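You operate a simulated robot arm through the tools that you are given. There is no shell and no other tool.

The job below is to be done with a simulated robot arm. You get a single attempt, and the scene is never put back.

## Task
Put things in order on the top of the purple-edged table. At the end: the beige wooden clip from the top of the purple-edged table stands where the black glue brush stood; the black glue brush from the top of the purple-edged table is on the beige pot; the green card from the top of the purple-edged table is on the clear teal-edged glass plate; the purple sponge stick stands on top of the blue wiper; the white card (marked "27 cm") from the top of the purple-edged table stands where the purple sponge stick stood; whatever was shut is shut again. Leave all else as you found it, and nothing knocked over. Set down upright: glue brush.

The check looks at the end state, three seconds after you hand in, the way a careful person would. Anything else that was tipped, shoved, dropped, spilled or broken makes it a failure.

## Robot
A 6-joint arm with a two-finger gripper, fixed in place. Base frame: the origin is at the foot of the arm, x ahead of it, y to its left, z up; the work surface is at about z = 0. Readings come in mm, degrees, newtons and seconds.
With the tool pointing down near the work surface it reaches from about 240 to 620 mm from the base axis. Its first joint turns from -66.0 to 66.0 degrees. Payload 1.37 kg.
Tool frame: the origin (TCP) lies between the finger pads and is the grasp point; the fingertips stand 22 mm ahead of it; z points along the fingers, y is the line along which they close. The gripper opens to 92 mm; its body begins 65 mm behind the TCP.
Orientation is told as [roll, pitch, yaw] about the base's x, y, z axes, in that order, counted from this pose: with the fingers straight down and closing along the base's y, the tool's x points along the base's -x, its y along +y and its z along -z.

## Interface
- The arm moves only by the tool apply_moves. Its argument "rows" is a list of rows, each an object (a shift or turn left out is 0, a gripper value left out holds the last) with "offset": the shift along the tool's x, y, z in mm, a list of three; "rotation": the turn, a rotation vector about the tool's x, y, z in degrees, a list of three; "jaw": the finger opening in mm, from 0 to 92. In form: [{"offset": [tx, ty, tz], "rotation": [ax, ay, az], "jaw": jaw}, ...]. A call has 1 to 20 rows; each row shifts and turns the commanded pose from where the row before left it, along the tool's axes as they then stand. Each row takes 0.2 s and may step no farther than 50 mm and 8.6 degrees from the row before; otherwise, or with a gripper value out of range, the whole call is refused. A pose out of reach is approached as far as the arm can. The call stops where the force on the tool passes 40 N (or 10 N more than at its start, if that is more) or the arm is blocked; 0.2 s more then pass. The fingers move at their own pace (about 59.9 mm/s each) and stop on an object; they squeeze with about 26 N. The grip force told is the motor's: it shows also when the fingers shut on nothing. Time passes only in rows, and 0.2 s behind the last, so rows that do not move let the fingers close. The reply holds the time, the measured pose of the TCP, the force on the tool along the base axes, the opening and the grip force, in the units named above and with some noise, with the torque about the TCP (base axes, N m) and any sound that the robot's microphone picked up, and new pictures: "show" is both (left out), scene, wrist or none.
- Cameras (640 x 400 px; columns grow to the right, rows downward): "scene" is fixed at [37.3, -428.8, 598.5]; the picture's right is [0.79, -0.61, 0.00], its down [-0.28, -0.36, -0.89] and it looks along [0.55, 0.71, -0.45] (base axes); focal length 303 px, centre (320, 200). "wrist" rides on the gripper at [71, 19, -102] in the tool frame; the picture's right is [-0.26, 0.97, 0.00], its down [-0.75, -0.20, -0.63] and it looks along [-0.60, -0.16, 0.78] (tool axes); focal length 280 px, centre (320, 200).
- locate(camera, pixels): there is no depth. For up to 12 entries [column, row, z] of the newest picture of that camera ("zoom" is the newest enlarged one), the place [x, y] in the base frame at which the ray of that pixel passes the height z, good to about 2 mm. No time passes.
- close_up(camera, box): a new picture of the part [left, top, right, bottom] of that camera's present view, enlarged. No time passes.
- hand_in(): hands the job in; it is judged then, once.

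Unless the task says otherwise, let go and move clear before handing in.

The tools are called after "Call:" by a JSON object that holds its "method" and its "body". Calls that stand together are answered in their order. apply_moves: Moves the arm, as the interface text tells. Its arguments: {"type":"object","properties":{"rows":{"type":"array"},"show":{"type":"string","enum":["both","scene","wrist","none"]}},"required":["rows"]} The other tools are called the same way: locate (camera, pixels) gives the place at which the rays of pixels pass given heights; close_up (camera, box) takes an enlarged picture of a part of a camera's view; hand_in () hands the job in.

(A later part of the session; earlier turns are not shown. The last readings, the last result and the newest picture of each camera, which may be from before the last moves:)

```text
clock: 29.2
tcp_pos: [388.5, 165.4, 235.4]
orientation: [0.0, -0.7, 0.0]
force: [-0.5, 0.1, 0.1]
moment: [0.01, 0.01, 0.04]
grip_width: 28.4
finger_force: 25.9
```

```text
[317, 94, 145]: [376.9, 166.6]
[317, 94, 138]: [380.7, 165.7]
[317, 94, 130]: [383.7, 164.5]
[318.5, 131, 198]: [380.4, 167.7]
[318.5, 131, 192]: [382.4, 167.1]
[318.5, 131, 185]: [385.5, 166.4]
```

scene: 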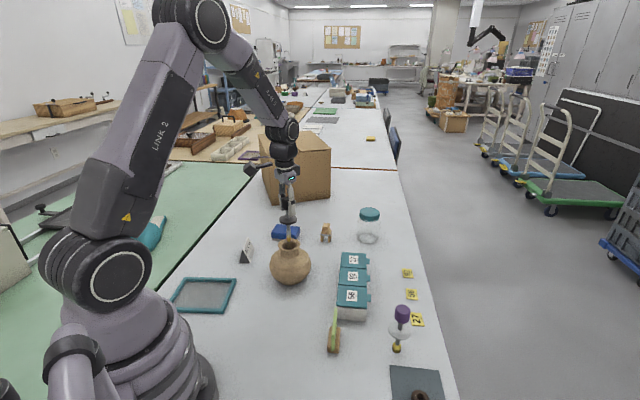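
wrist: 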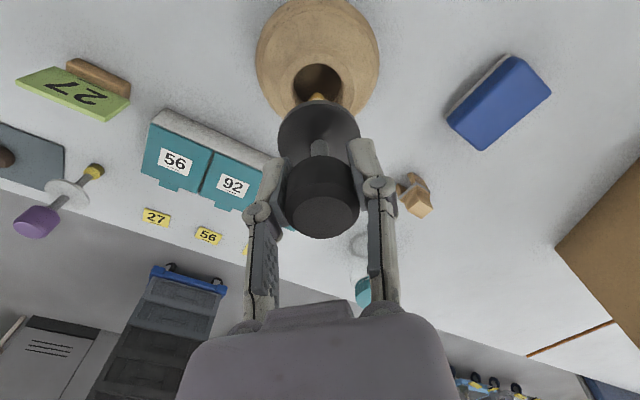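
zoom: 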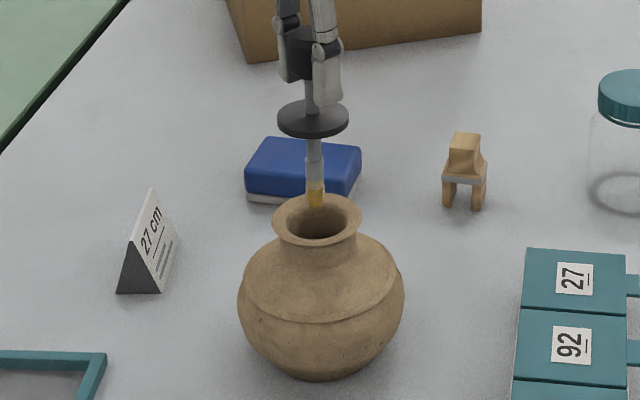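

The two views disagree on the foot's height, so I need sharper close-ups of the foot, the opening and the knob in the grip.

Call:
{"method": "close_up", "body": {"camera": "scene", "box": [274, 210, 306, 260]}}

Call:
{"method": "close_up", "body": {"camera": "wrist", "box": [260, 130, 380, 250]}}

Call:
{"method": "close_up", "body": {"camera": "wrist", "box": [270, 50, 370, 125]}}

```text
8.00 times, centred on (290, 235) of scene
```

zoom: 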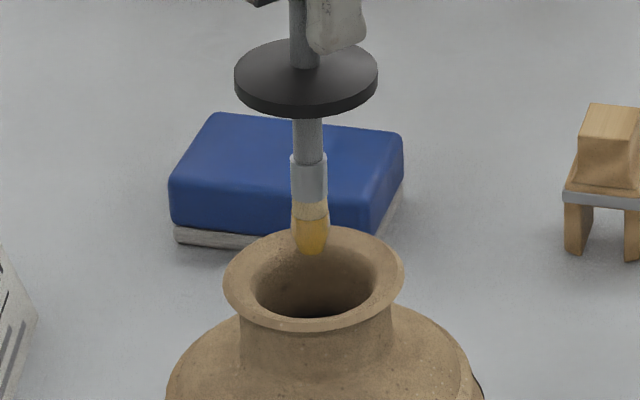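

```text
3.33 times, centred on (320, 190) of wrist
```

zoom: 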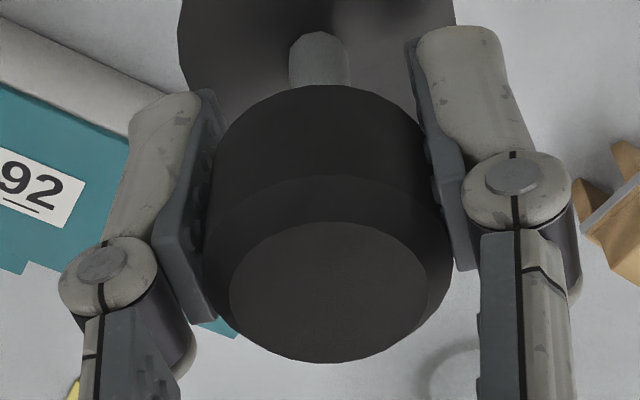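

```text
5.33 times, centred on (320, 88) of wrist
```

zoom: 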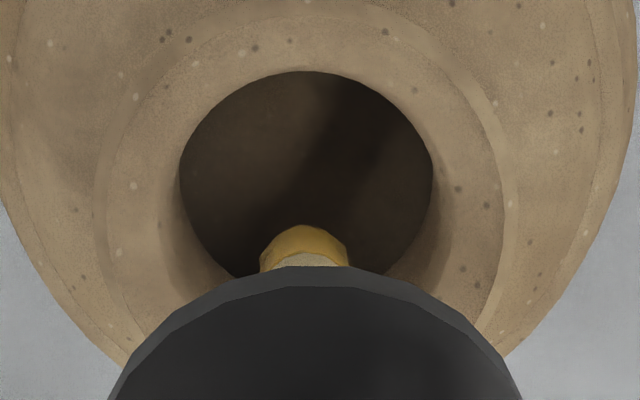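

Comparing with the pre-contact picture, the brush slipped up by about 6.4 mm without tilting, so the foot is now about 104 mm below the TCP. It was well inside the 37 mm bore when it stopped. I'll straighten the small pitch error, centre the foot, and feel down slowly to find the contact height.

Call:
{"method": "apply_moves", "body": {"rows": [{"offset": [1.0, 0, 0], "rotation": [0, 0.7, 0]}, {"offset": [0, 0, 5]}, {"offset": [0, 0, 5]}, {}, {}], "show": "none"}}

Call:
{"method": "apply_moves", "body": {"rows": [{"offset": [0, 0, 1.5]}, {"offset": [0, 0, 1.5]}, {}], "show": "none"}}

Call:
{"method": "apply_moves", "body": {"rows": [{"offset": [0, 0, 1.5]}, {"offset": [0, 0, 1.5]}, {}], "show": "none"}}

```text
clock: 30.4
tcp_pos: [387.9, 165.1, 225.8]
orientation: [0.1, 0.1, 0.0]
force: [0.6, -0.1, -0.9]
moment: [-0.01, 0.0, 0.03]
grip_width: 28.5
finger_force: 25.9
```

```text
clock: 31.2
tcp_pos: [388.7, 165.3, 221.4]
orientation: [0.2, 0.1, 0.1]
force: [0.1, 0.1, -1.2]
moment: [0.02, 0.03, 0.02]
grip_width: 28.6
finger_force: 25.9
```

```text
clock: 32.0
tcp_pos: [387.5, 166.3, 219.4]
orientation: [0.1, 0.1, 0.0]
force: [0.0, -0.4, 0.4]
moment: [0.0, -0.03, 0.0]
grip_width: 28.2
finger_force: 26.3
```

There is no contact yet at TCP z 219.4 (foot at about 115). I'll continue in small steps.

Call:
{"method": "apply_moves", "body": {"rows": [{"offset": [0, 0, 1.5]}, {"offset": [0, 0, 1.5]}, {}], "show": "none"}}

Call:
{"method": "apply_moves", "body": {"rows": [{"offset": [0, 0, 1.5]}, {}], "show": "none"}}

Call:
{"method": "apply_moves", "body": {"rows": [{"offset": [0, 0, 1.5]}, {}], "show": "none"}}

Call:
{"method": "apply_moves", "body": {"rows": [{"offset": [0, 0, 1.5]}, {}], "show": "both"}}

```text
clock: 32.8
tcp_pos: [386.9, 165.2, 216.8]
orientation: [0.2, 0.1, 0.0]
force: [-0.5, -0.2, 0.2]
moment: [-0.03, 0.0, 0.0]
grip_width: 28.5
finger_force: 26.0
```

```text
clock: 33.4
tcp_pos: [388.7, 165.8, 215.5]
orientation: [0.1, 0.0, 0.0]
force: [-3.1, -2.0, 15.2]
moment: [-0.17, 0.37, -0.03]
grip_width: 28.4
finger_force: 25.5
```

```text
clock: 34.0
tcp_pos: [389.3, 166.8, 214.5]
orientation: [0.2, -0.3, 0.0]
force: [1.2, 0.3, 32.1]
moment: [-0.12, -0.06, 0.0]
grip_width: 28.6
finger_force: 26.5
```

```text
clock: 34.6
tcp_pos: [388.5, 166.0, 212.2]
orientation: [0.2, -0.1, -0.1]
force: [2.3, -1.3, 29.2]
moment: [-0.08, -0.31, -0.01]
grip_width: 28.4
finger_force: 26.4
```

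scene: 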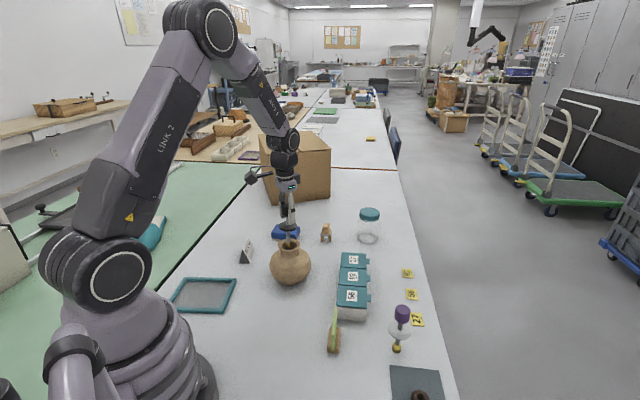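
wrist: 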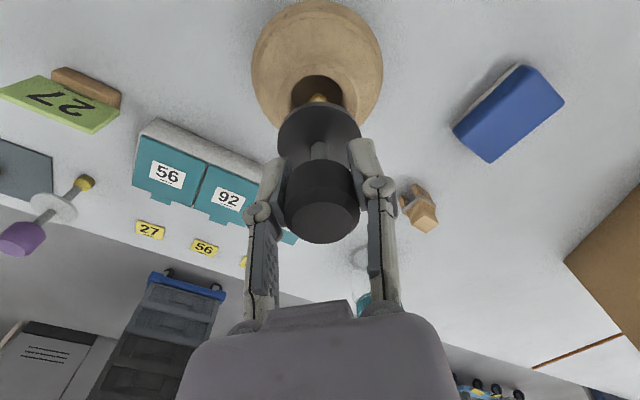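

I found contact at TCP z≈216, which puts a solid surface at about z≈112 directly under the foot, and the torque shows the load is centred. So the pot's mouth supports the foot and doesn't swallow it. I'll look closely at the foot and the verticality.

Call:
{"method": "close_up", "body": {"camera": "scene", "box": [278, 205, 302, 265]}}

Call:
{"method": "close_up", "body": {"camera": "scene", "box": [274, 170, 306, 220]}}

Call:
{"method": "close_up", "body": {"camera": "wrist", "box": [270, 60, 370, 122]}}

Call:
{"method": "close_up", "body": {"camera": "wrist", "box": [260, 130, 380, 250]}}

```text
6.67 times, centred on (290, 235) of scene
```

zoom: 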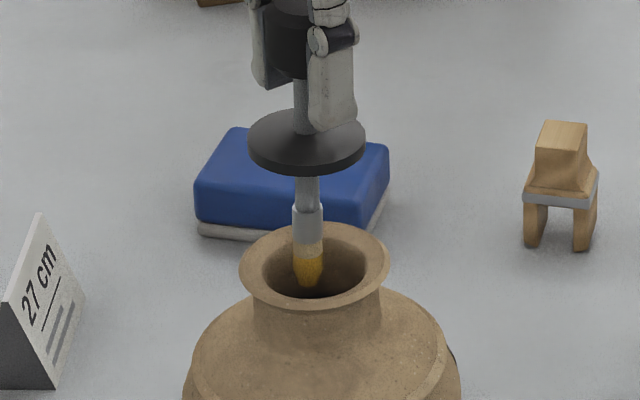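

```text
8.00 times, centred on (290, 195) of scene
```

zoom: 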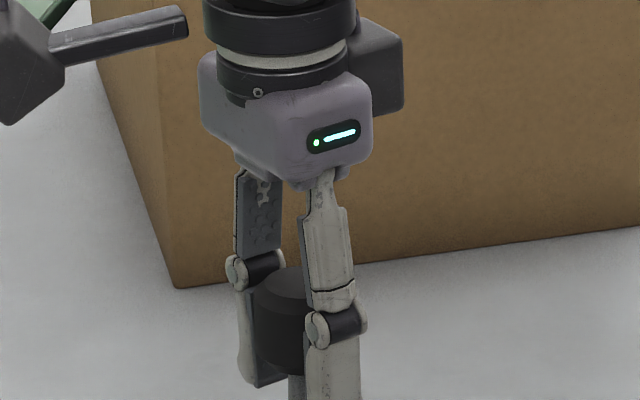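

```text
6.40 times, centred on (320, 91) of wrist
```

zoom: 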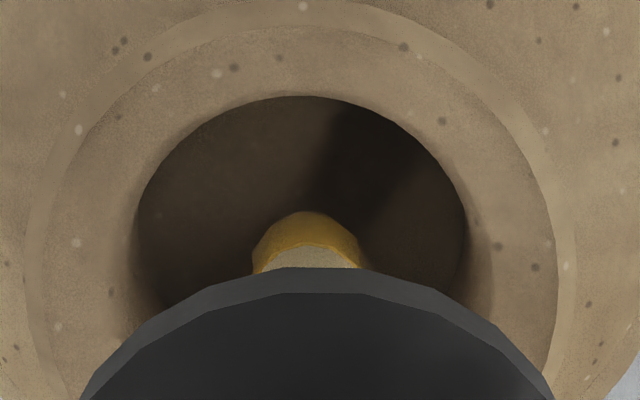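

```text
3.33 times, centred on (320, 190) of wrist
```

zoom: 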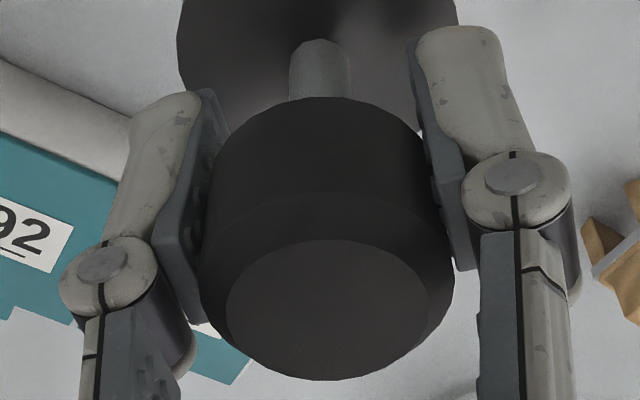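

The foot rests about 9 mm below the rim edge, visibly inside the mouth, on a firm level surface. Before releasing I need the brush vertical, so I'll zoom further to measure its lean.

Call:
{"method": "close_up", "body": {"camera": "scene", "box": [276, 212, 300, 227]}}

Call:
{"method": "close_up", "body": {"camera": "scene", "box": [276, 235, 300, 250]}}

Call:
{"method": "close_up", "body": {"camera": "scene", "box": [276, 198, 300, 213]}}

```text
16.00 times, centred on (288, 220) of scene
```

zoom: 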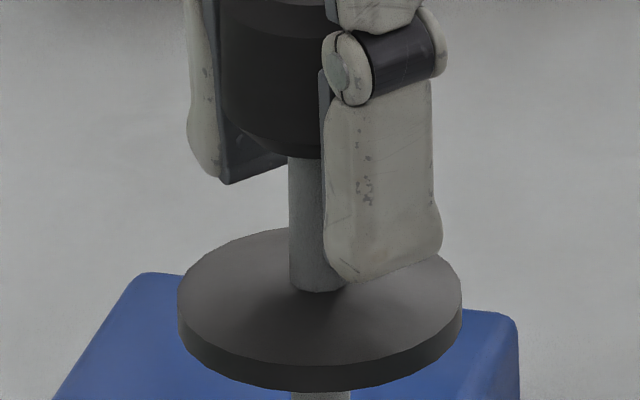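

```text
16.00 times, centred on (288, 242) of scene
```

zoom: 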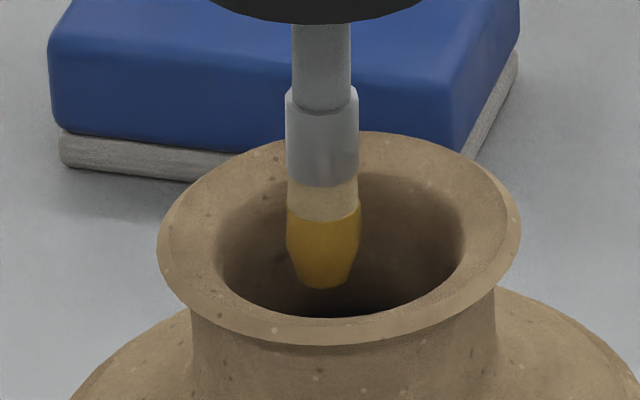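

```text
16.00 times, centred on (288, 206) of scene
```

zoom: 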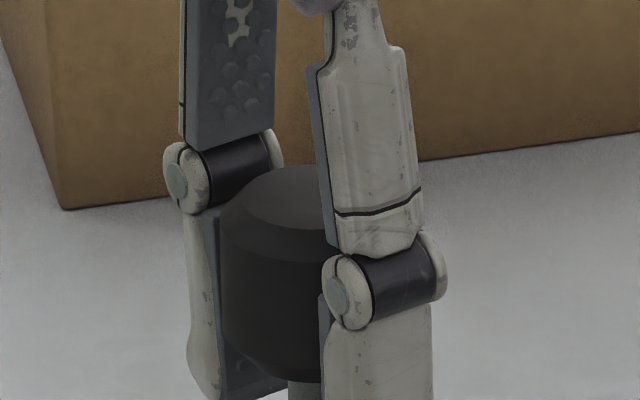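

The zooms show the foot inside the mouth, with a lean of about 2.4° in pitch (foot toward the base) from pressing. I'll lift off slightly, rotate the tool to make the brush vertical, re-centre it, and re-measure.

Call:
{"method": "apply_moves", "body": {"rows": [{"offset": [0, 0, -6]}, {"offset": [0, 0, -6]}, {"offset": [0, -3, 0], "rotation": [-0.7, -2.4, 0]}, {}], "show": "both"}}

Call:
{"method": "close_up", "body": {"camera": "scene", "box": [276, 208, 300, 223]}}

Call:
{"method": "close_up", "body": {"camera": "scene", "box": [276, 232, 300, 247]}}

Call:
{"method": "close_up", "body": {"camera": "wrist", "box": [270, 60, 370, 122]}}

Call:
{"method": "close_up", "body": {"camera": "wrist", "box": [260, 130, 380, 250]}}

```text
clock: 35.6
tcp_pos: [387.8, 162.1, 224.7]
orientation: [0.8, -2.3, 0.0]
force: [0.2, 0.4, -0.9]
moment: [0.01, -0.01, -0.01]
grip_width: 28.4
finger_force: 25.8
```

scene: 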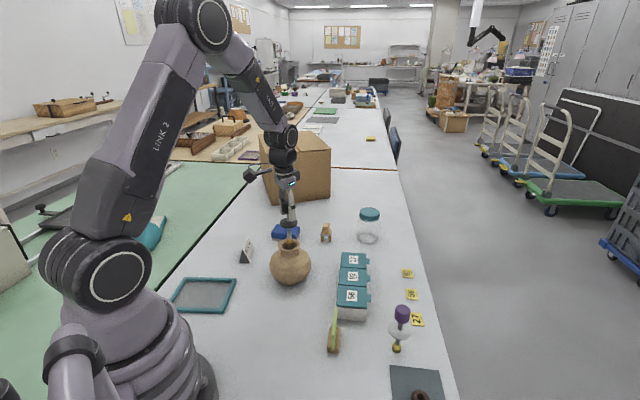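
wrist: 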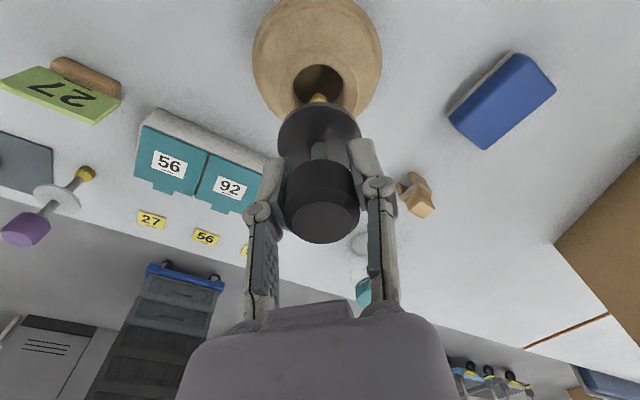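

```text
16.00 times, centred on (288, 216) of scene
```

zoom: 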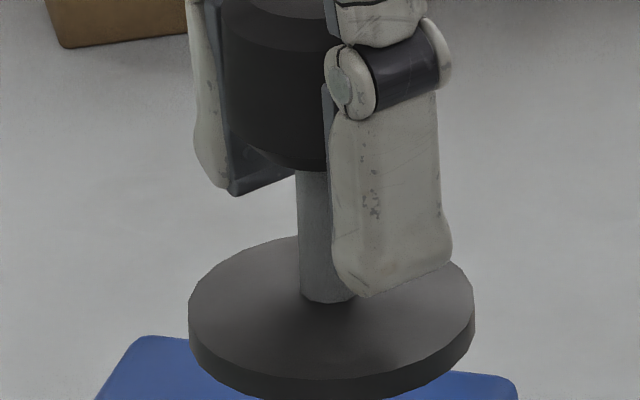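

```text
16.00 times, centred on (288, 240) of scene
```

zoom: 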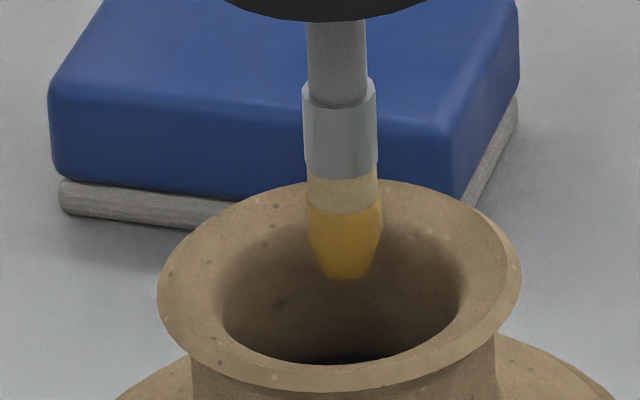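

```text
6.40 times, centred on (320, 91) of wrist
```

zoom: 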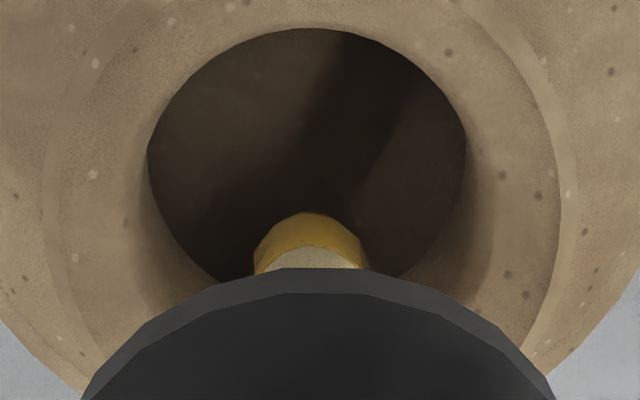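

```text
3.33 times, centred on (320, 190) of wrist
```

zoom: 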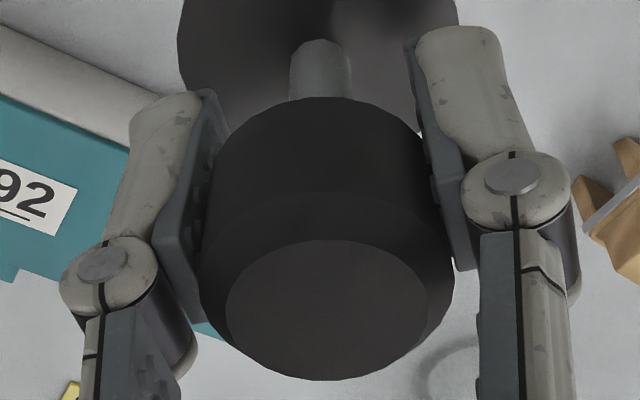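

The brush is now within about 0.8° of vertical, with its foot centred over the bore (tip at col 318.1, bore at 317.9). I'll trim the remaining pitch and feel down gently in 1 mm steps for first contact.

Call:
{"method": "apply_moves", "body": {"rows": [{"offset": [1, 0, 0], "rotation": [0, -0.8, 0]}, {"offset": [0, 0, 5]}, {"offset": [0, 0, 4]}, {}], "show": "none"}}

Call:
{"method": "apply_moves", "body": {"rows": [{"offset": [0, 0, 1]}, {}], "show": "none"}}

Call:
{"method": "apply_moves", "body": {"rows": [{"offset": [0, 0, 1]}, {}], "show": "none"}}

Call:
{"method": "apply_moves", "body": {"rows": [{"offset": [0, 0, 1]}, {}], "show": "none"}}

```text
clock: 36.6
tcp_pos: [386.1, 162.8, 215.4]
orientation: [0.7, -3.1, 0.0]
force: [0.8, 0.7, -0.8]
moment: [0.0, 0.0, 0.0]
grip_width: 28.4
finger_force: 25.5
```

```text
clock: 37.2
tcp_pos: [386.2, 163.1, 213.3]
orientation: [0.7, -3.1, 0.1]
force: [0.0, -0.3, -0.8]
moment: [-0.01, 0.0, -0.03]
grip_width: 28.3
finger_force: 25.7
```

```text
clock: 37.8
tcp_pos: [386.8, 163.3, 213.1]
orientation: [0.8, -3.2, 0.0]
force: [-1.4, 0.6, 3.1]
moment: [0.0, 0.06, 0.0]
grip_width: 28.3
finger_force: 25.6
```

```text
clock: 38.4
tcp_pos: [387.2, 162.1, 212.6]
orientation: [0.9, -3.2, 0.1]
force: [-3.2, -1.7, 17.9]
moment: [-0.1, 0.25, -0.02]
grip_width: 28.0
finger_force: 26.1
```

First contact is at TCP z≈213, and both contacts show a side force of about (−3,−2) N, which suggests the surface slopes and pushes the foot toward −x,−y. I'll lift a little and probe at a point shifted (−4,−3) to map the shape.

Call:
{"method": "apply_moves", "body": {"rows": [{"offset": [0, 0, -4]}, {"offset": [4, -3, 0]}, {"offset": [0, 0, 3]}, {}], "show": "none"}}

Call:
{"method": "apply_moves", "body": {"rows": [{"offset": [0, 0, 1]}, {}], "show": "none"}}

Call:
{"method": "apply_moves", "body": {"rows": [{"offset": [0, 0, 1]}, {}], "show": "none"}}

```text
clock: 39.4
tcp_pos: [383.6, 161.1, 213.6]
orientation: [0.8, -3.2, 0.0]
force: [-1.5, -0.6, 3.9]
moment: [-0.02, 0.13, 0.0]
grip_width: 28.2
finger_force: 25.7
```

```text
clock: 40.0
tcp_pos: [385.4, 159.6, 212.7]
orientation: [0.8, -3.3, 0.1]
force: [-4.2, -2.2, 22.4]
moment: [-0.14, 0.35, -0.03]
grip_width: 28.1
finger_force: 25.7
```

```text
clock: 40.6
tcp_pos: [384.6, 159.9, 212.1]
orientation: [0.9, -3.3, 0.0]
force: [-0.5, -1.5, 31.8]
moment: [-0.06, -0.03, -0.04]
grip_width: 28.4
finger_force: 25.8
```

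Contact came at the same height 5 mm away, with the same arm-compliance side force, so the supporting surface is flat. I'll lift, return to the centre, and re-check the brush's verticality before setting it down.

Call:
{"method": "apply_moves", "body": {"rows": [{"offset": [0, 0, -4]}, {"offset": [-3, 2.5, 0]}, {}], "show": "wrist"}}

Call:
{"method": "close_up", "body": {"camera": "scene", "box": [276, 208, 300, 223]}}

Call:
{"method": "close_up", "body": {"camera": "scene", "box": [276, 232, 300, 247]}}

Call:
{"method": "close_up", "body": {"camera": "wrist", "box": [270, 60, 370, 122]}}

Call:
{"method": "close_up", "body": {"camera": "wrist", "box": [260, 130, 380, 250]}}

```text
clock: 41.4
tcp_pos: [386.5, 163.0, 214.2]
orientation: [0.8, -3.1, 0.0]
force: [-0.5, -0.8, -0.8]
moment: [-0.04, -0.03, 0.01]
grip_width: 28.3
finger_force: 25.7
```

wrist: 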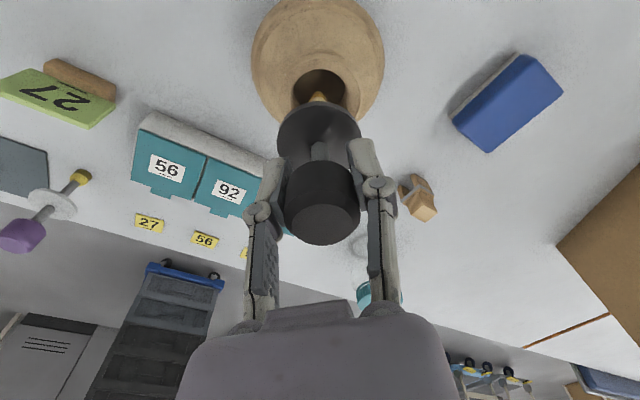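

```text
16.00 times, centred on (288, 216) of scene
```

zoom: 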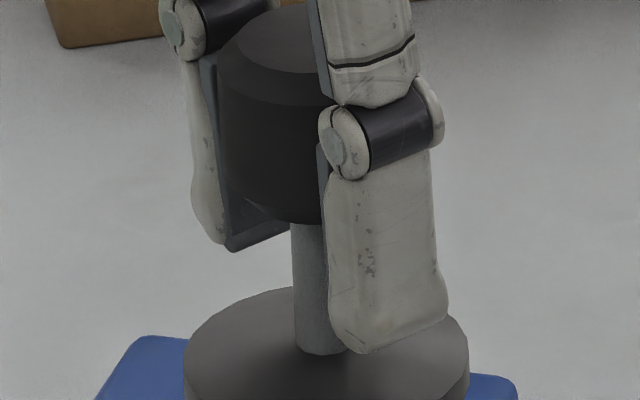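

```text
16.00 times, centred on (288, 240) of scene
```

zoom: 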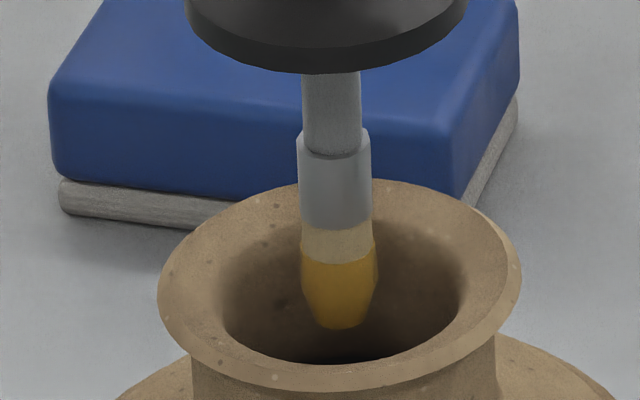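

```text
6.40 times, centred on (320, 91) of wrist
```

zoom: 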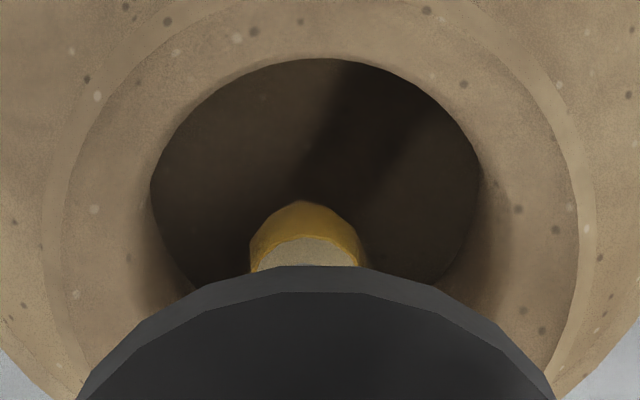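

```text
3.33 times, centred on (320, 190) of wrist
```

zoom: 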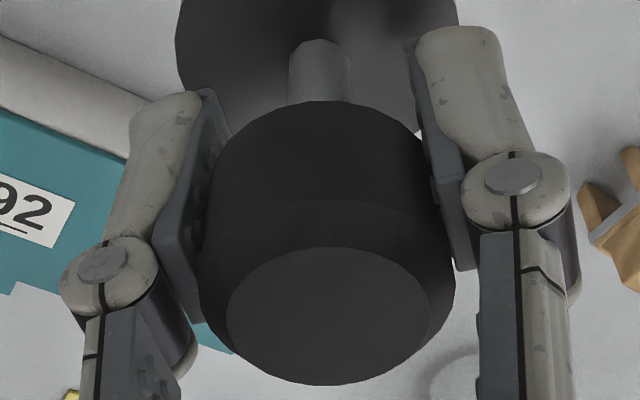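

The foot is about 8 mm below the rim edge and centred, with about 0.9° of pitch lean left. I'll trim that, then lower in half-millimetre steps to light contact.

Call:
{"method": "apply_moves", "body": {"rows": [{"offset": [1.5, 0, 0], "rotation": [0, -0.9, 0]}, {"offset": [0, 0, 0.5]}, {}], "show": "none"}}

Call:
{"method": "apply_moves", "body": {"rows": [{"offset": [0, 0, 0.5]}, {}], "show": "none"}}

Call:
{"method": "apply_moves", "body": {"rows": [{"offset": [0, 0, 0.5]}, {}], "show": "none"}}

```text
clock: 42.2
tcp_pos: [383.8, 162.1, 214.5]
orientation: [0.9, -4.0, 0.0]
force: [-0.3, -0.4, -0.5]
moment: [0.0, 0.0, -0.01]
grip_width: 28.4
finger_force: 26.5
```

```text
clock: 42.8
tcp_pos: [383.2, 162.8, 213.6]
orientation: [0.8, -4.0, 0.0]
force: [-0.4, 0.4, -0.8]
moment: [0.01, 0.0, 0.02]
grip_width: 28.3
finger_force: 26.4
```

```text
clock: 43.4
tcp_pos: [384.8, 161.3, 214.5]
orientation: [0.8, -4.0, 0.0]
force: [0.0, -0.3, -0.1]
moment: [-0.02, -0.01, -0.01]
grip_width: 28.1
finger_force: 25.8
```

Call:
{"method": "apply_moves", "body": {"rows": [{"offset": [0, 0, 0.5]}, {}], "show": "none"}}

Call:
{"method": "apply_moves", "body": {"rows": [{"offset": [0, 0, 0.4]}, {}], "show": "none"}}

Call:
{"method": "apply_moves", "body": {"rows": [{"offset": [0, 0, 0.4]}, {}], "show": "none"}}

```text
clock: 44.0
tcp_pos: [385.0, 163.1, 213.5]
orientation: [0.8, -4.0, 0.1]
force: [0.1, 0.0, -0.6]
moment: [0.02, -0.02, -0.01]
grip_width: 28.3
finger_force: 26.4
```

```text
clock: 44.6
tcp_pos: [384.6, 162.4, 212.9]
orientation: [0.9, -4.0, 0.0]
force: [-0.2, -0.7, -0.1]
moment: [0.0, -0.01, -0.03]
grip_width: 28.5
finger_force: 25.6
```

```text
clock: 45.2
tcp_pos: [384.1, 162.2, 211.3]
orientation: [0.9, -4.1, 0.0]
force: [0.1, -0.4, 1.8]
moment: [-0.02, -0.01, 0.01]
grip_width: 28.4
finger_force: 26.1
```

The force just rose to about 1.8 N, so this is first touch. One more tiny step, then I'll check verticality in a scene zoom before opening.

Call:
{"method": "apply_moves", "body": {"rows": [{"offset": [0, 0, 0.3]}, {}], "show": "wrist"}}

Call:
{"method": "close_up", "body": {"camera": "scene", "box": [276, 213, 300, 228]}}

Call:
{"method": "close_up", "body": {"camera": "scene", "box": [276, 235, 300, 250]}}

Call:
{"method": "close_up", "body": {"camera": "wrist", "box": [270, 60, 370, 122]}}

```text
clock: 45.8
tcp_pos: [384.7, 163.3, 213.3]
orientation: [0.8, -4.1, 0.0]
force: [-1.6, 0.0, 8.6]
moment: [-0.05, 0.12, -0.02]
grip_width: 28.2
finger_force: 25.5
```

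wrist: 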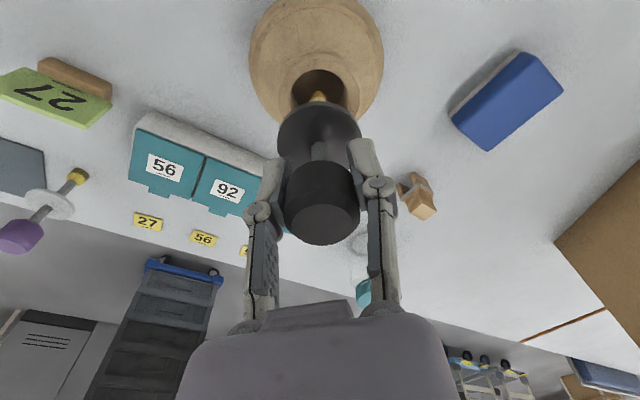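

```text
16.00 times, centred on (288, 220) of scene
```

zoom: 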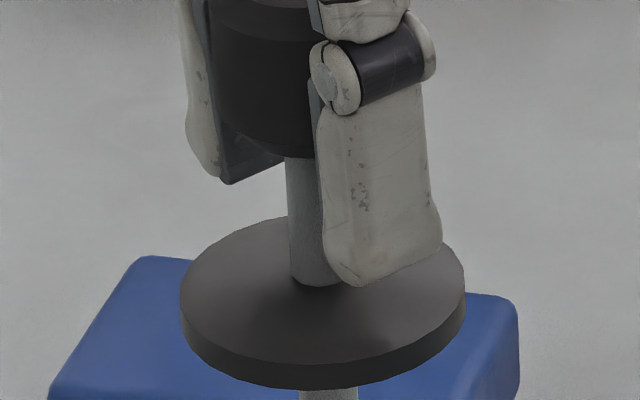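

```text
16.00 times, centred on (288, 242) of scene
```

zoom: 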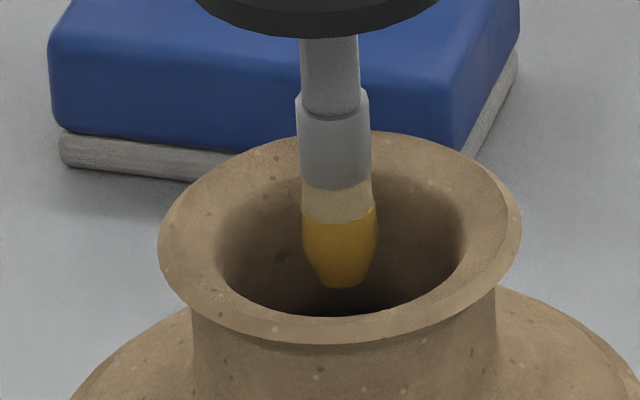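

```text
6.40 times, centred on (320, 91) of wrist
```

zoom: 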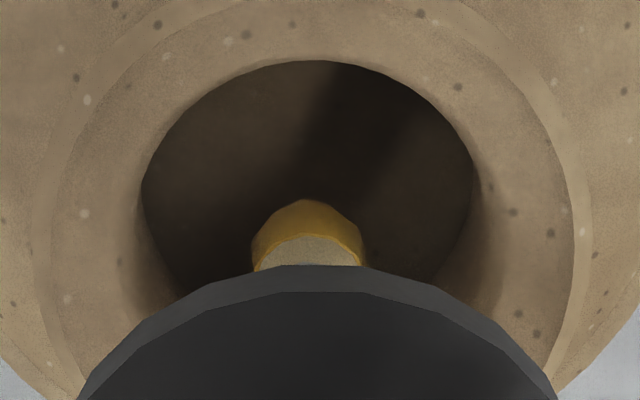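

The brush now reads vertical (flange col 288.16, tip 289.31, expected 289.34) and presses with about 8 N. I'll open the fingers by just a couple of millimetres and watch.

Call:
{"method": "apply_moves", "body": {"rows": [{"jaw": 29.5}, {"jaw": 31}, {}], "show": "wrist"}}

Call:
{"method": "close_up", "body": {"camera": "scene", "box": [272, 205, 304, 250]}}

```text
clock: 46.6
tcp_pos: [384.5, 162.0, 210.9]
orientation: [0.7, -4.0, 0.0]
force: [-1.1, -0.3, -0.7]
moment: [0.0, 0.01, 0.02]
grip_width: 31.0
finger_force: 0.0
```

wrist: 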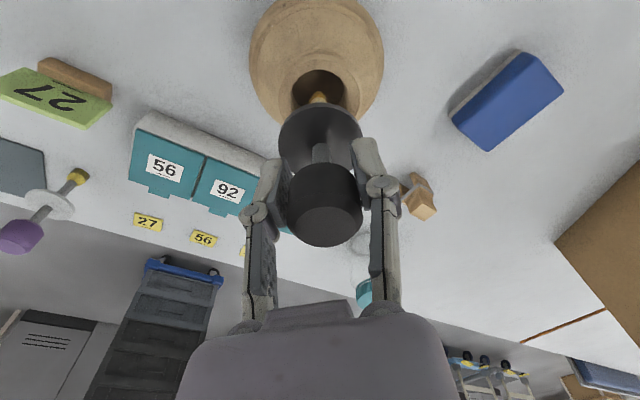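

```text
8.89 times, centred on (288, 228) of scene
```

zoom: 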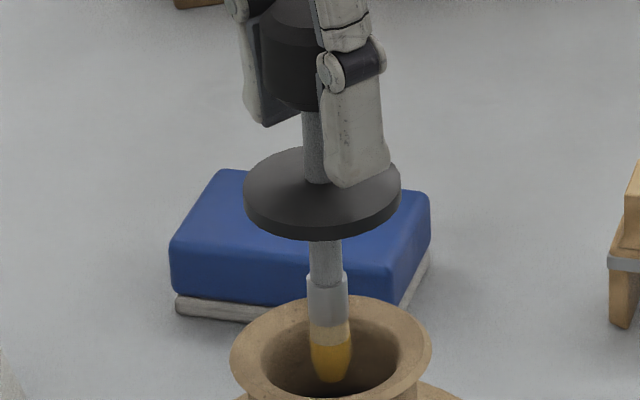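

The fingers are at 31 mm, and the knob seems to have moved slightly toward the right finger. I'll zoom to see whether it leans on a finger or stands free.

Call:
{"method": "close_up", "body": {"camera": "wrist", "box": [260, 130, 380, 250]}}

Call:
{"method": "close_up", "body": {"camera": "wrist", "box": [270, 60, 370, 122]}}

Call:
{"method": "close_up", "body": {"camera": "scene", "box": [276, 213, 300, 228]}}

Call:
{"method": "close_up", "body": {"camera": "scene", "box": [276, 235, 300, 250]}}

```text
3.33 times, centred on (320, 190) of wrist
```

zoom: 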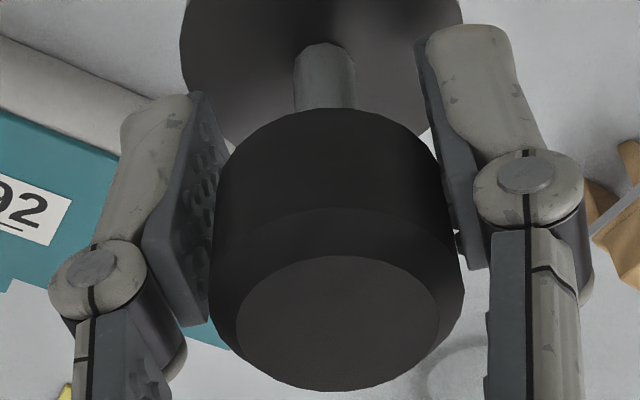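

```text
6.40 times, centred on (320, 91) of wrist
```

zoom: 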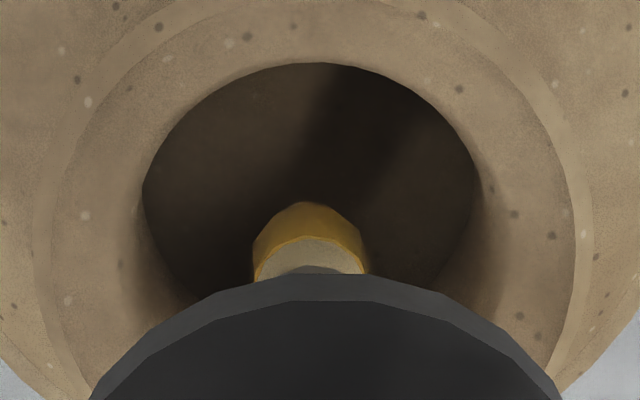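

```text
16.00 times, centred on (288, 220) of scene
```

zoom: 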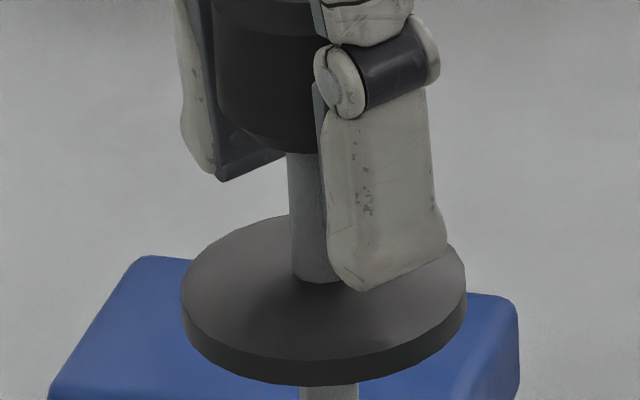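

```text
16.00 times, centred on (288, 242) of scene
```

zoom: 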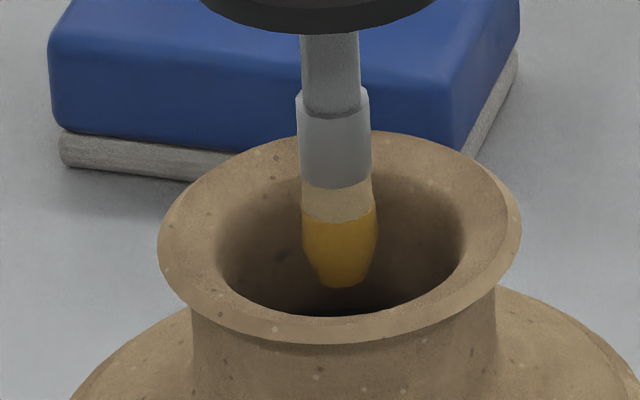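

The knob touches the right pad while the left has a gap. Either the foot settled flat or the brush leans on that finger. I'll open 2 mm more and see whether it follows.

Call:
{"method": "apply_moves", "body": {"rows": [{"jaw": 33}, {}], "show": "wrist"}}

Call:
{"method": "close_up", "body": {"camera": "wrist", "box": [260, 130, 380, 250]}}

Call:
{"method": "close_up", "body": {"camera": "scene", "box": [276, 213, 300, 228]}}

Call:
{"method": "close_up", "body": {"camera": "scene", "box": [276, 235, 300, 250]}}

```text
clock: 47.2
tcp_pos: [384.1, 163.0, 213.0]
orientation: [0.8, -4.0, 0.0]
force: [-0.2, 0.6, -0.6]
moment: [0.04, 0.03, -0.02]
grip_width: 32.9
finger_force: 0.0
```

wrist: 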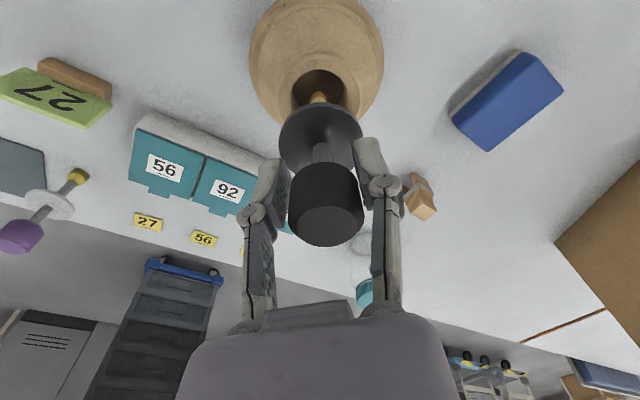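

```text
3.33 times, centred on (320, 190) of wrist
```

zoom: 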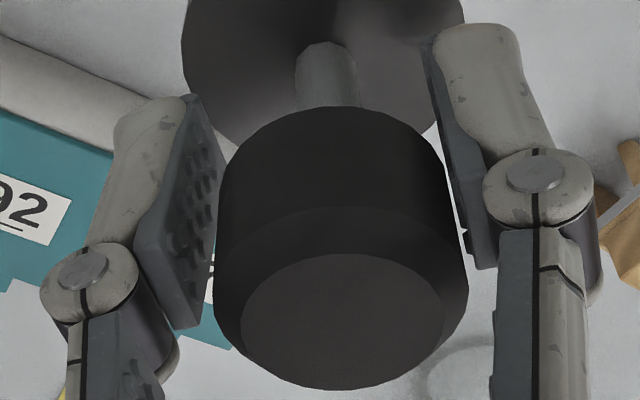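

```text
16.00 times, centred on (288, 220) of scene
```

zoom: 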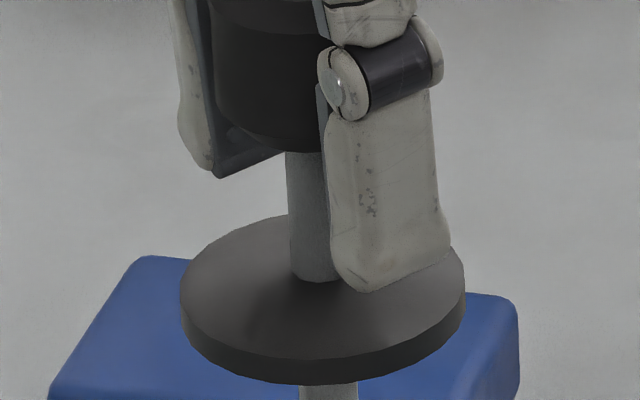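

```text
16.00 times, centred on (288, 242) of scene
```

zoom: 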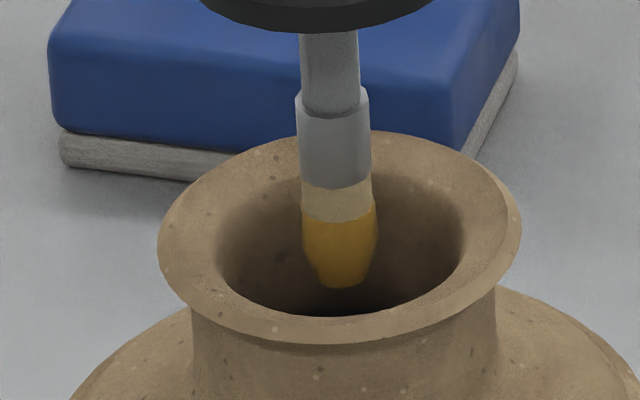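

The knob moved only about 0.45 mm while the finger backed off 1 mm, so it may be standing on its own. I'll wait a second without moving and check whether anything drifts.

Call:
{"method": "apply_moves", "body": {"rows": [{}, {}, {}, {}, {}], "show": "none"}}

Call:
{"method": "close_up", "body": {"camera": "wrist", "box": [260, 130, 380, 250]}}

Call:
{"method": "close_up", "body": {"camera": "wrist", "box": [330, 140, 380, 210]}}

Call:
{"method": "close_up", "body": {"camera": "wrist", "box": [270, 60, 370, 122]}}

```text
clock: 48.4
tcp_pos: [384.2, 163.1, 212.0]
orientation: [0.9, -4.0, 0.0]
force: [-0.3, 0.0, 0.4]
moment: [-0.05, 0.02, -0.02]
grip_width: 33.3
finger_force: 0.0
```

```text
3.33 times, centred on (320, 190) of wrist
```

zoom: 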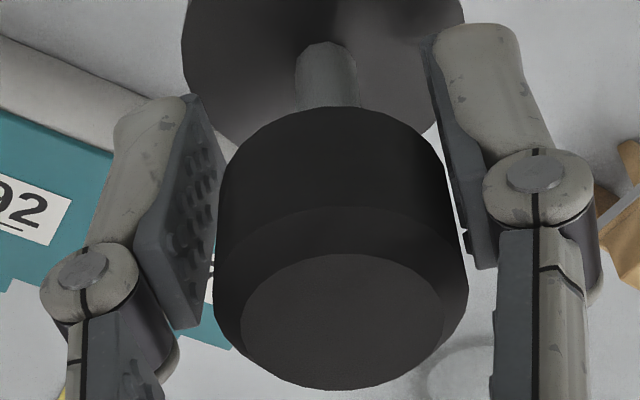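

```text
5.71 times, centred on (355, 175) of wrist
```

zoom: 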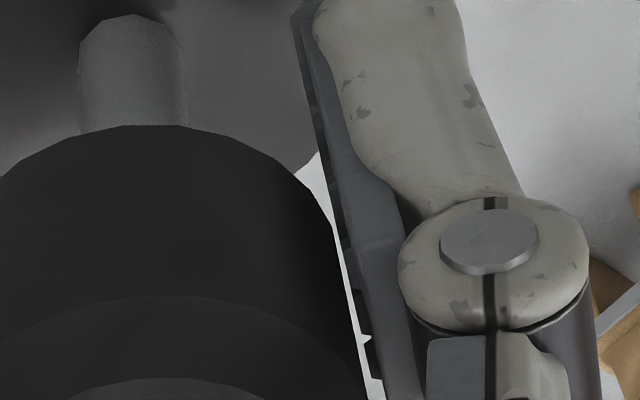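

```text
6.40 times, centred on (320, 91) of wrist
```

zoom: 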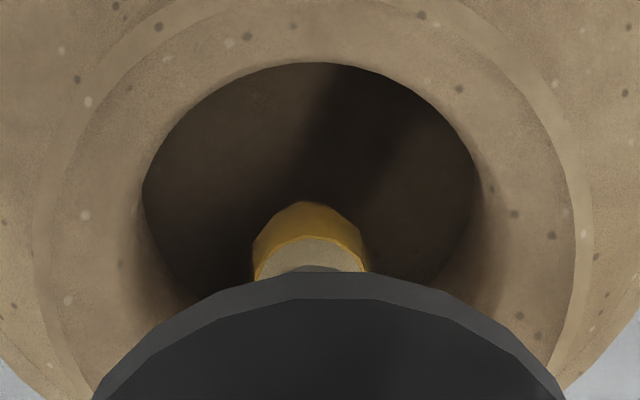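

A clear sliver of light shows between the knob and the right pad, and nothing moved in a full second, so the brush stands on its own. I'll open wide and back straight up.

Call:
{"method": "apply_moves", "body": {"rows": [{"jaw": 37}, {"jaw": 46}, {"jaw": 62}, {"jaw": 80}, {}], "show": "wrist"}}

```text
clock: 49.6
tcp_pos: [384.7, 161.8, 211.5]
orientation: [0.8, -4.0, 0.0]
force: [-0.1, 0.4, -0.5]
moment: [0.0, -0.02, 0.0]
grip_width: 79.9
finger_force: 0.0
```

wrist: 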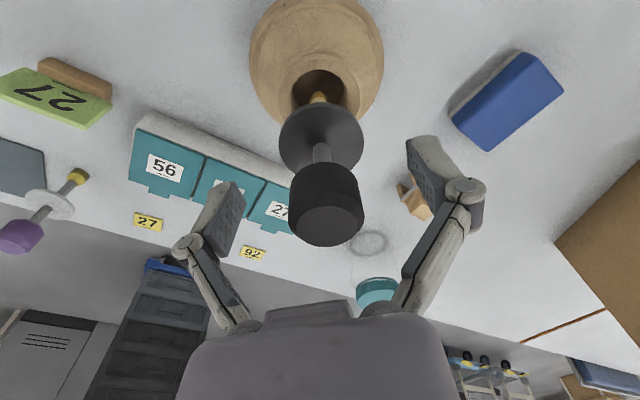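

The brush stands untouched with the fingers at 80 mm. I'll rise gently now.

Call:
{"method": "apply_moves", "body": {"rows": [{"offset": [0, 0, -15]}, {"offset": [0, 0, -30]}, {"offset": [0, 0, -40]}, {"offset": [0, 0, -30], "rotation": [0.8, 4.0, 0]}, {}], "show": "both"}}

Call:
{"method": "close_up", "body": {"camera": "scene", "box": [266, 195, 314, 255]}}

```text
clock: 50.8
tcp_pos: [376.4, 160.5, 325.4]
orientation: [0.1, 0.0, 0.0]
force: [0.9, 0.0, -0.2]
moment: [0.04, -0.01, -0.03]
grip_width: 80.2
finger_force: 0.0
```

scene: 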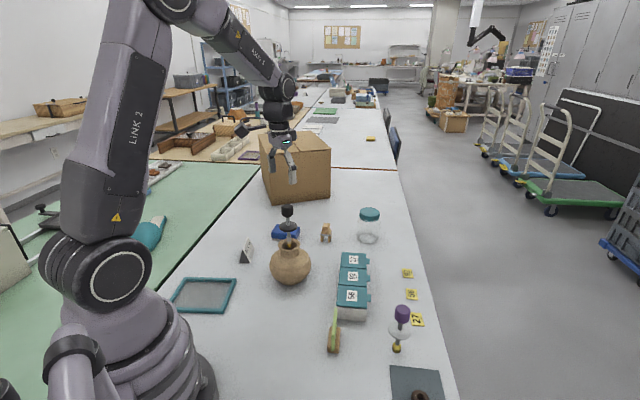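
wrist: 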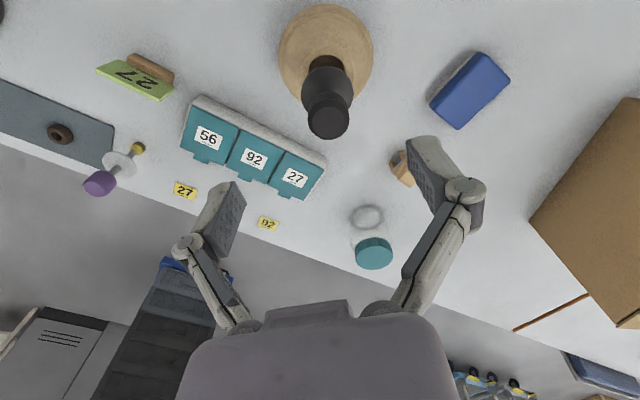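

```text
6.67 times, centred on (290, 225) of scene
```

zoom: 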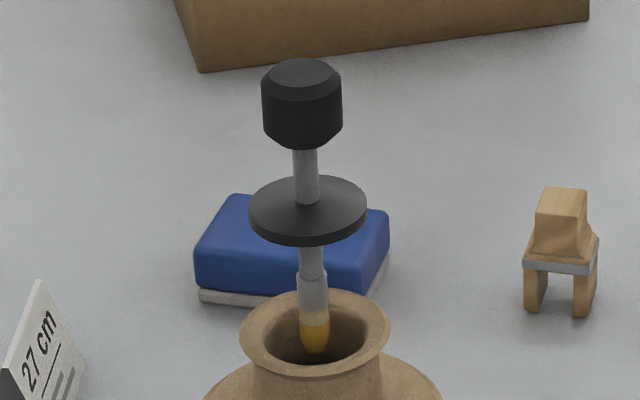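

The brush stands upright in the pot's mouth, untouched, at flange (307,210) in the zoom. Now the clip: I'll move out above it, well inside the reach limit, turn the tool 47° to align with the clip, and look.

Call:
{"method": "apply_moves", "body": {"rows": [{"offset": [-44, 12, -5], "jaw": 92}, {"offset": [-44, 13, 0]}, {"offset": [-44, 13, 40]}, {"offset": [-43, 13, 45]}, {"rotation": [0, 0, -8.5]}, {"rotation": [0, 0, -8.5]}, {"rotation": [0, 0, -8.5]}, {"rotation": [0, 0, -8.5]}, {"rotation": [0, 0, -8.5]}, {"rotation": [0, 0, -4.5]}, {}], "show": "wrist"}}

```text
refused: row 3 steps farther than a row can; nothing moved
```

That was refused because one step was too long. I'll split it into smaller rows.

Call:
{"method": "apply_moves", "body": {"rows": [{"offset": [-44, 12, 0], "jaw": 92}, {"offset": [-44, 13, 0]}, {"offset": [-36, 10, 25]}, {"offset": [-36, 10, 25]}, {"offset": [-15, 6, 40]}, {"rotation": [0, 0, -8.5]}, {"rotation": [0, 0, -8.5]}, {"rotation": [0, 0, -8.5]}, {"rotation": [0, 0, -8.5]}, {"rotation": [0, 0, -8.5]}, {"rotation": [0, 0, -4.5]}, {}], "show": "both"}}

```text
clock: 53.4
tcp_pos: [551.4, 211.2, 236.3]
orientation: [0.0, -0.1, 47.1]
force: [0.3, -0.4, 0.7]
moment: [-0.01, 0.0, 0.02]
grip_width: 92.0
finger_force: 0.1
```

scene: 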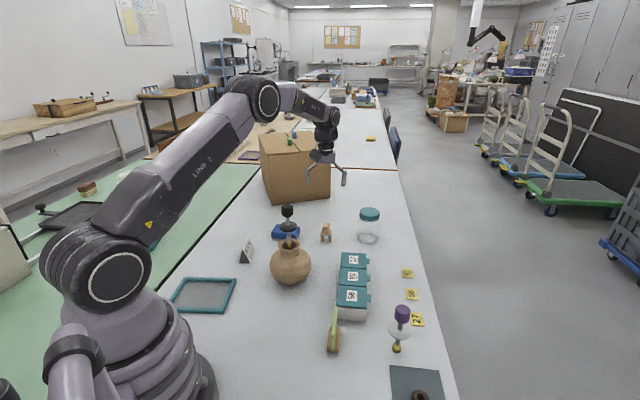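
wrist: 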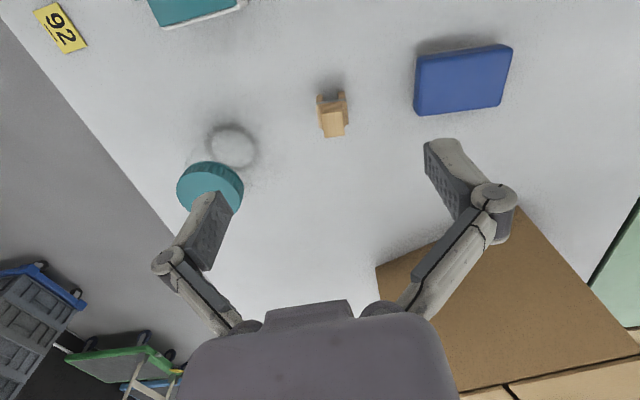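

The clip is at (332,113) and aligned with the image now; the jar lid is at (210,187) to the left. I'll zoom and locate.

Call:
{"method": "close_up", "body": {"camera": "wrist", "box": [300, 70, 364, 150]}}

Call:
{"method": "close_up", "body": {"camera": "scene", "box": [310, 215, 342, 250]}}

Call:
{"method": "locate", "body": {"camera": "wrist", "pixels": [[318, 97, 0], [347, 97, 0], [333, 133, 50], [333, 133, 40], [333, 112, 30], [210, 180, 80], [232, 147, 0], [416, 112, 30], [505, 106, 30], [512, 46, 30], [416, 55, 30]]}}

```text
5.00 times, centred on (332, 110) of wrist
```

zoom: 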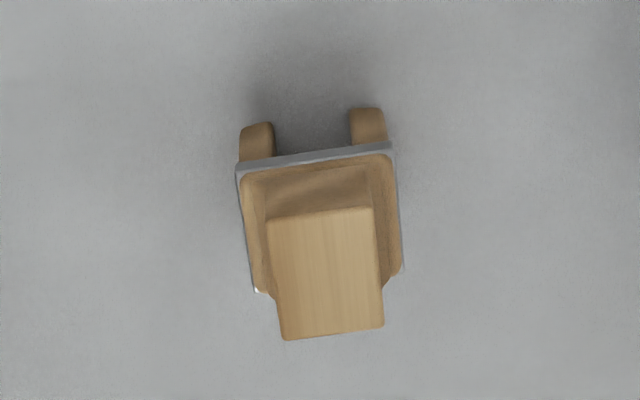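

```text
11.43 times, centred on (326, 232) of scene
```

zoom: 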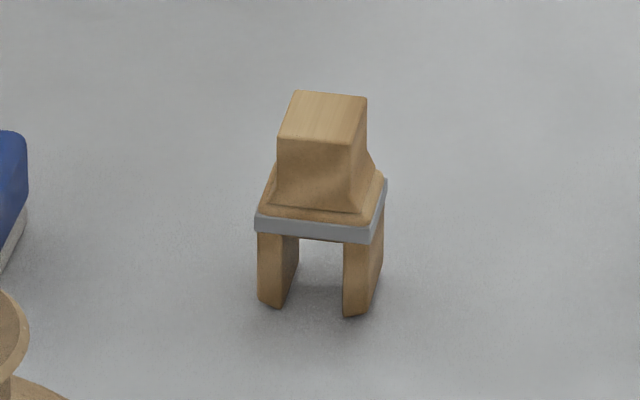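

```text
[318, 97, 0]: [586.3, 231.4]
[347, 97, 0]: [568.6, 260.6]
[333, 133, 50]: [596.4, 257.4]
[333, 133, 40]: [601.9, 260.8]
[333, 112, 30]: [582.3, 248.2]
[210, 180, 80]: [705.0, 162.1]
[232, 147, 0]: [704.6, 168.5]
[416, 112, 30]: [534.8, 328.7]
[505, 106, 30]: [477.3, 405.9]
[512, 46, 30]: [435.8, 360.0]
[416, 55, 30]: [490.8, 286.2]
```

The clip has a square top block, a grey band, and two legs. I'll locate its corners precisely to get its yaw and centre.

Call:
{"method": "locate", "body": {"camera": "wrist", "pixels": [[319.6, 94.5, 0], [341.6, 91.5, 0], [315.4, 104, 35], [346.6, 99, 35], [321.4, 114.4, 55], [342.4, 111, 55], [324.6, 138, 55], [344.8, 134.4, 55], [324.6, 138, 65], [344.8, 134.4, 65], [321.4, 114.4, 65], [342.4, 111, 65]]}}

Call:
{"method": "locate", "body": {"camera": "scene", "pixels": [[321.6, 241, 0], [329.1, 242.1, 0], [322.2, 226.6, 55], [328.7, 227, 55], [323.7, 222.4, 55], [330.1, 222.9, 55], [322.2, 226.6, 65], [328.7, 227, 65], [323.7, 222.4, 65], [330.1, 222.9, 65]]}}

```text
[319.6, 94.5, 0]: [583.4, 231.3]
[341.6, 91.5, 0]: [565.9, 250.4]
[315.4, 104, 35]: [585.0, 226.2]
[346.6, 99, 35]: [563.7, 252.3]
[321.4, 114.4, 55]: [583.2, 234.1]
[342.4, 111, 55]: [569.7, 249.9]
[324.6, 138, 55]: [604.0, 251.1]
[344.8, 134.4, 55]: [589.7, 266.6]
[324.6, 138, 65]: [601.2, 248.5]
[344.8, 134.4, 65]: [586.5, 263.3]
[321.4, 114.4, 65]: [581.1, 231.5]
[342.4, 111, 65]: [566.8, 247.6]
```

```text
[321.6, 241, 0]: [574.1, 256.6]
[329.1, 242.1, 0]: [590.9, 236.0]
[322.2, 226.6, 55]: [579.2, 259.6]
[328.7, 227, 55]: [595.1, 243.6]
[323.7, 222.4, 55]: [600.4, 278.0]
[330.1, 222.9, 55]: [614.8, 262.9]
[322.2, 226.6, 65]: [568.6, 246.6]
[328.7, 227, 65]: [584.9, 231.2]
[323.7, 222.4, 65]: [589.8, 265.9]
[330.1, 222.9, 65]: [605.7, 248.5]
```

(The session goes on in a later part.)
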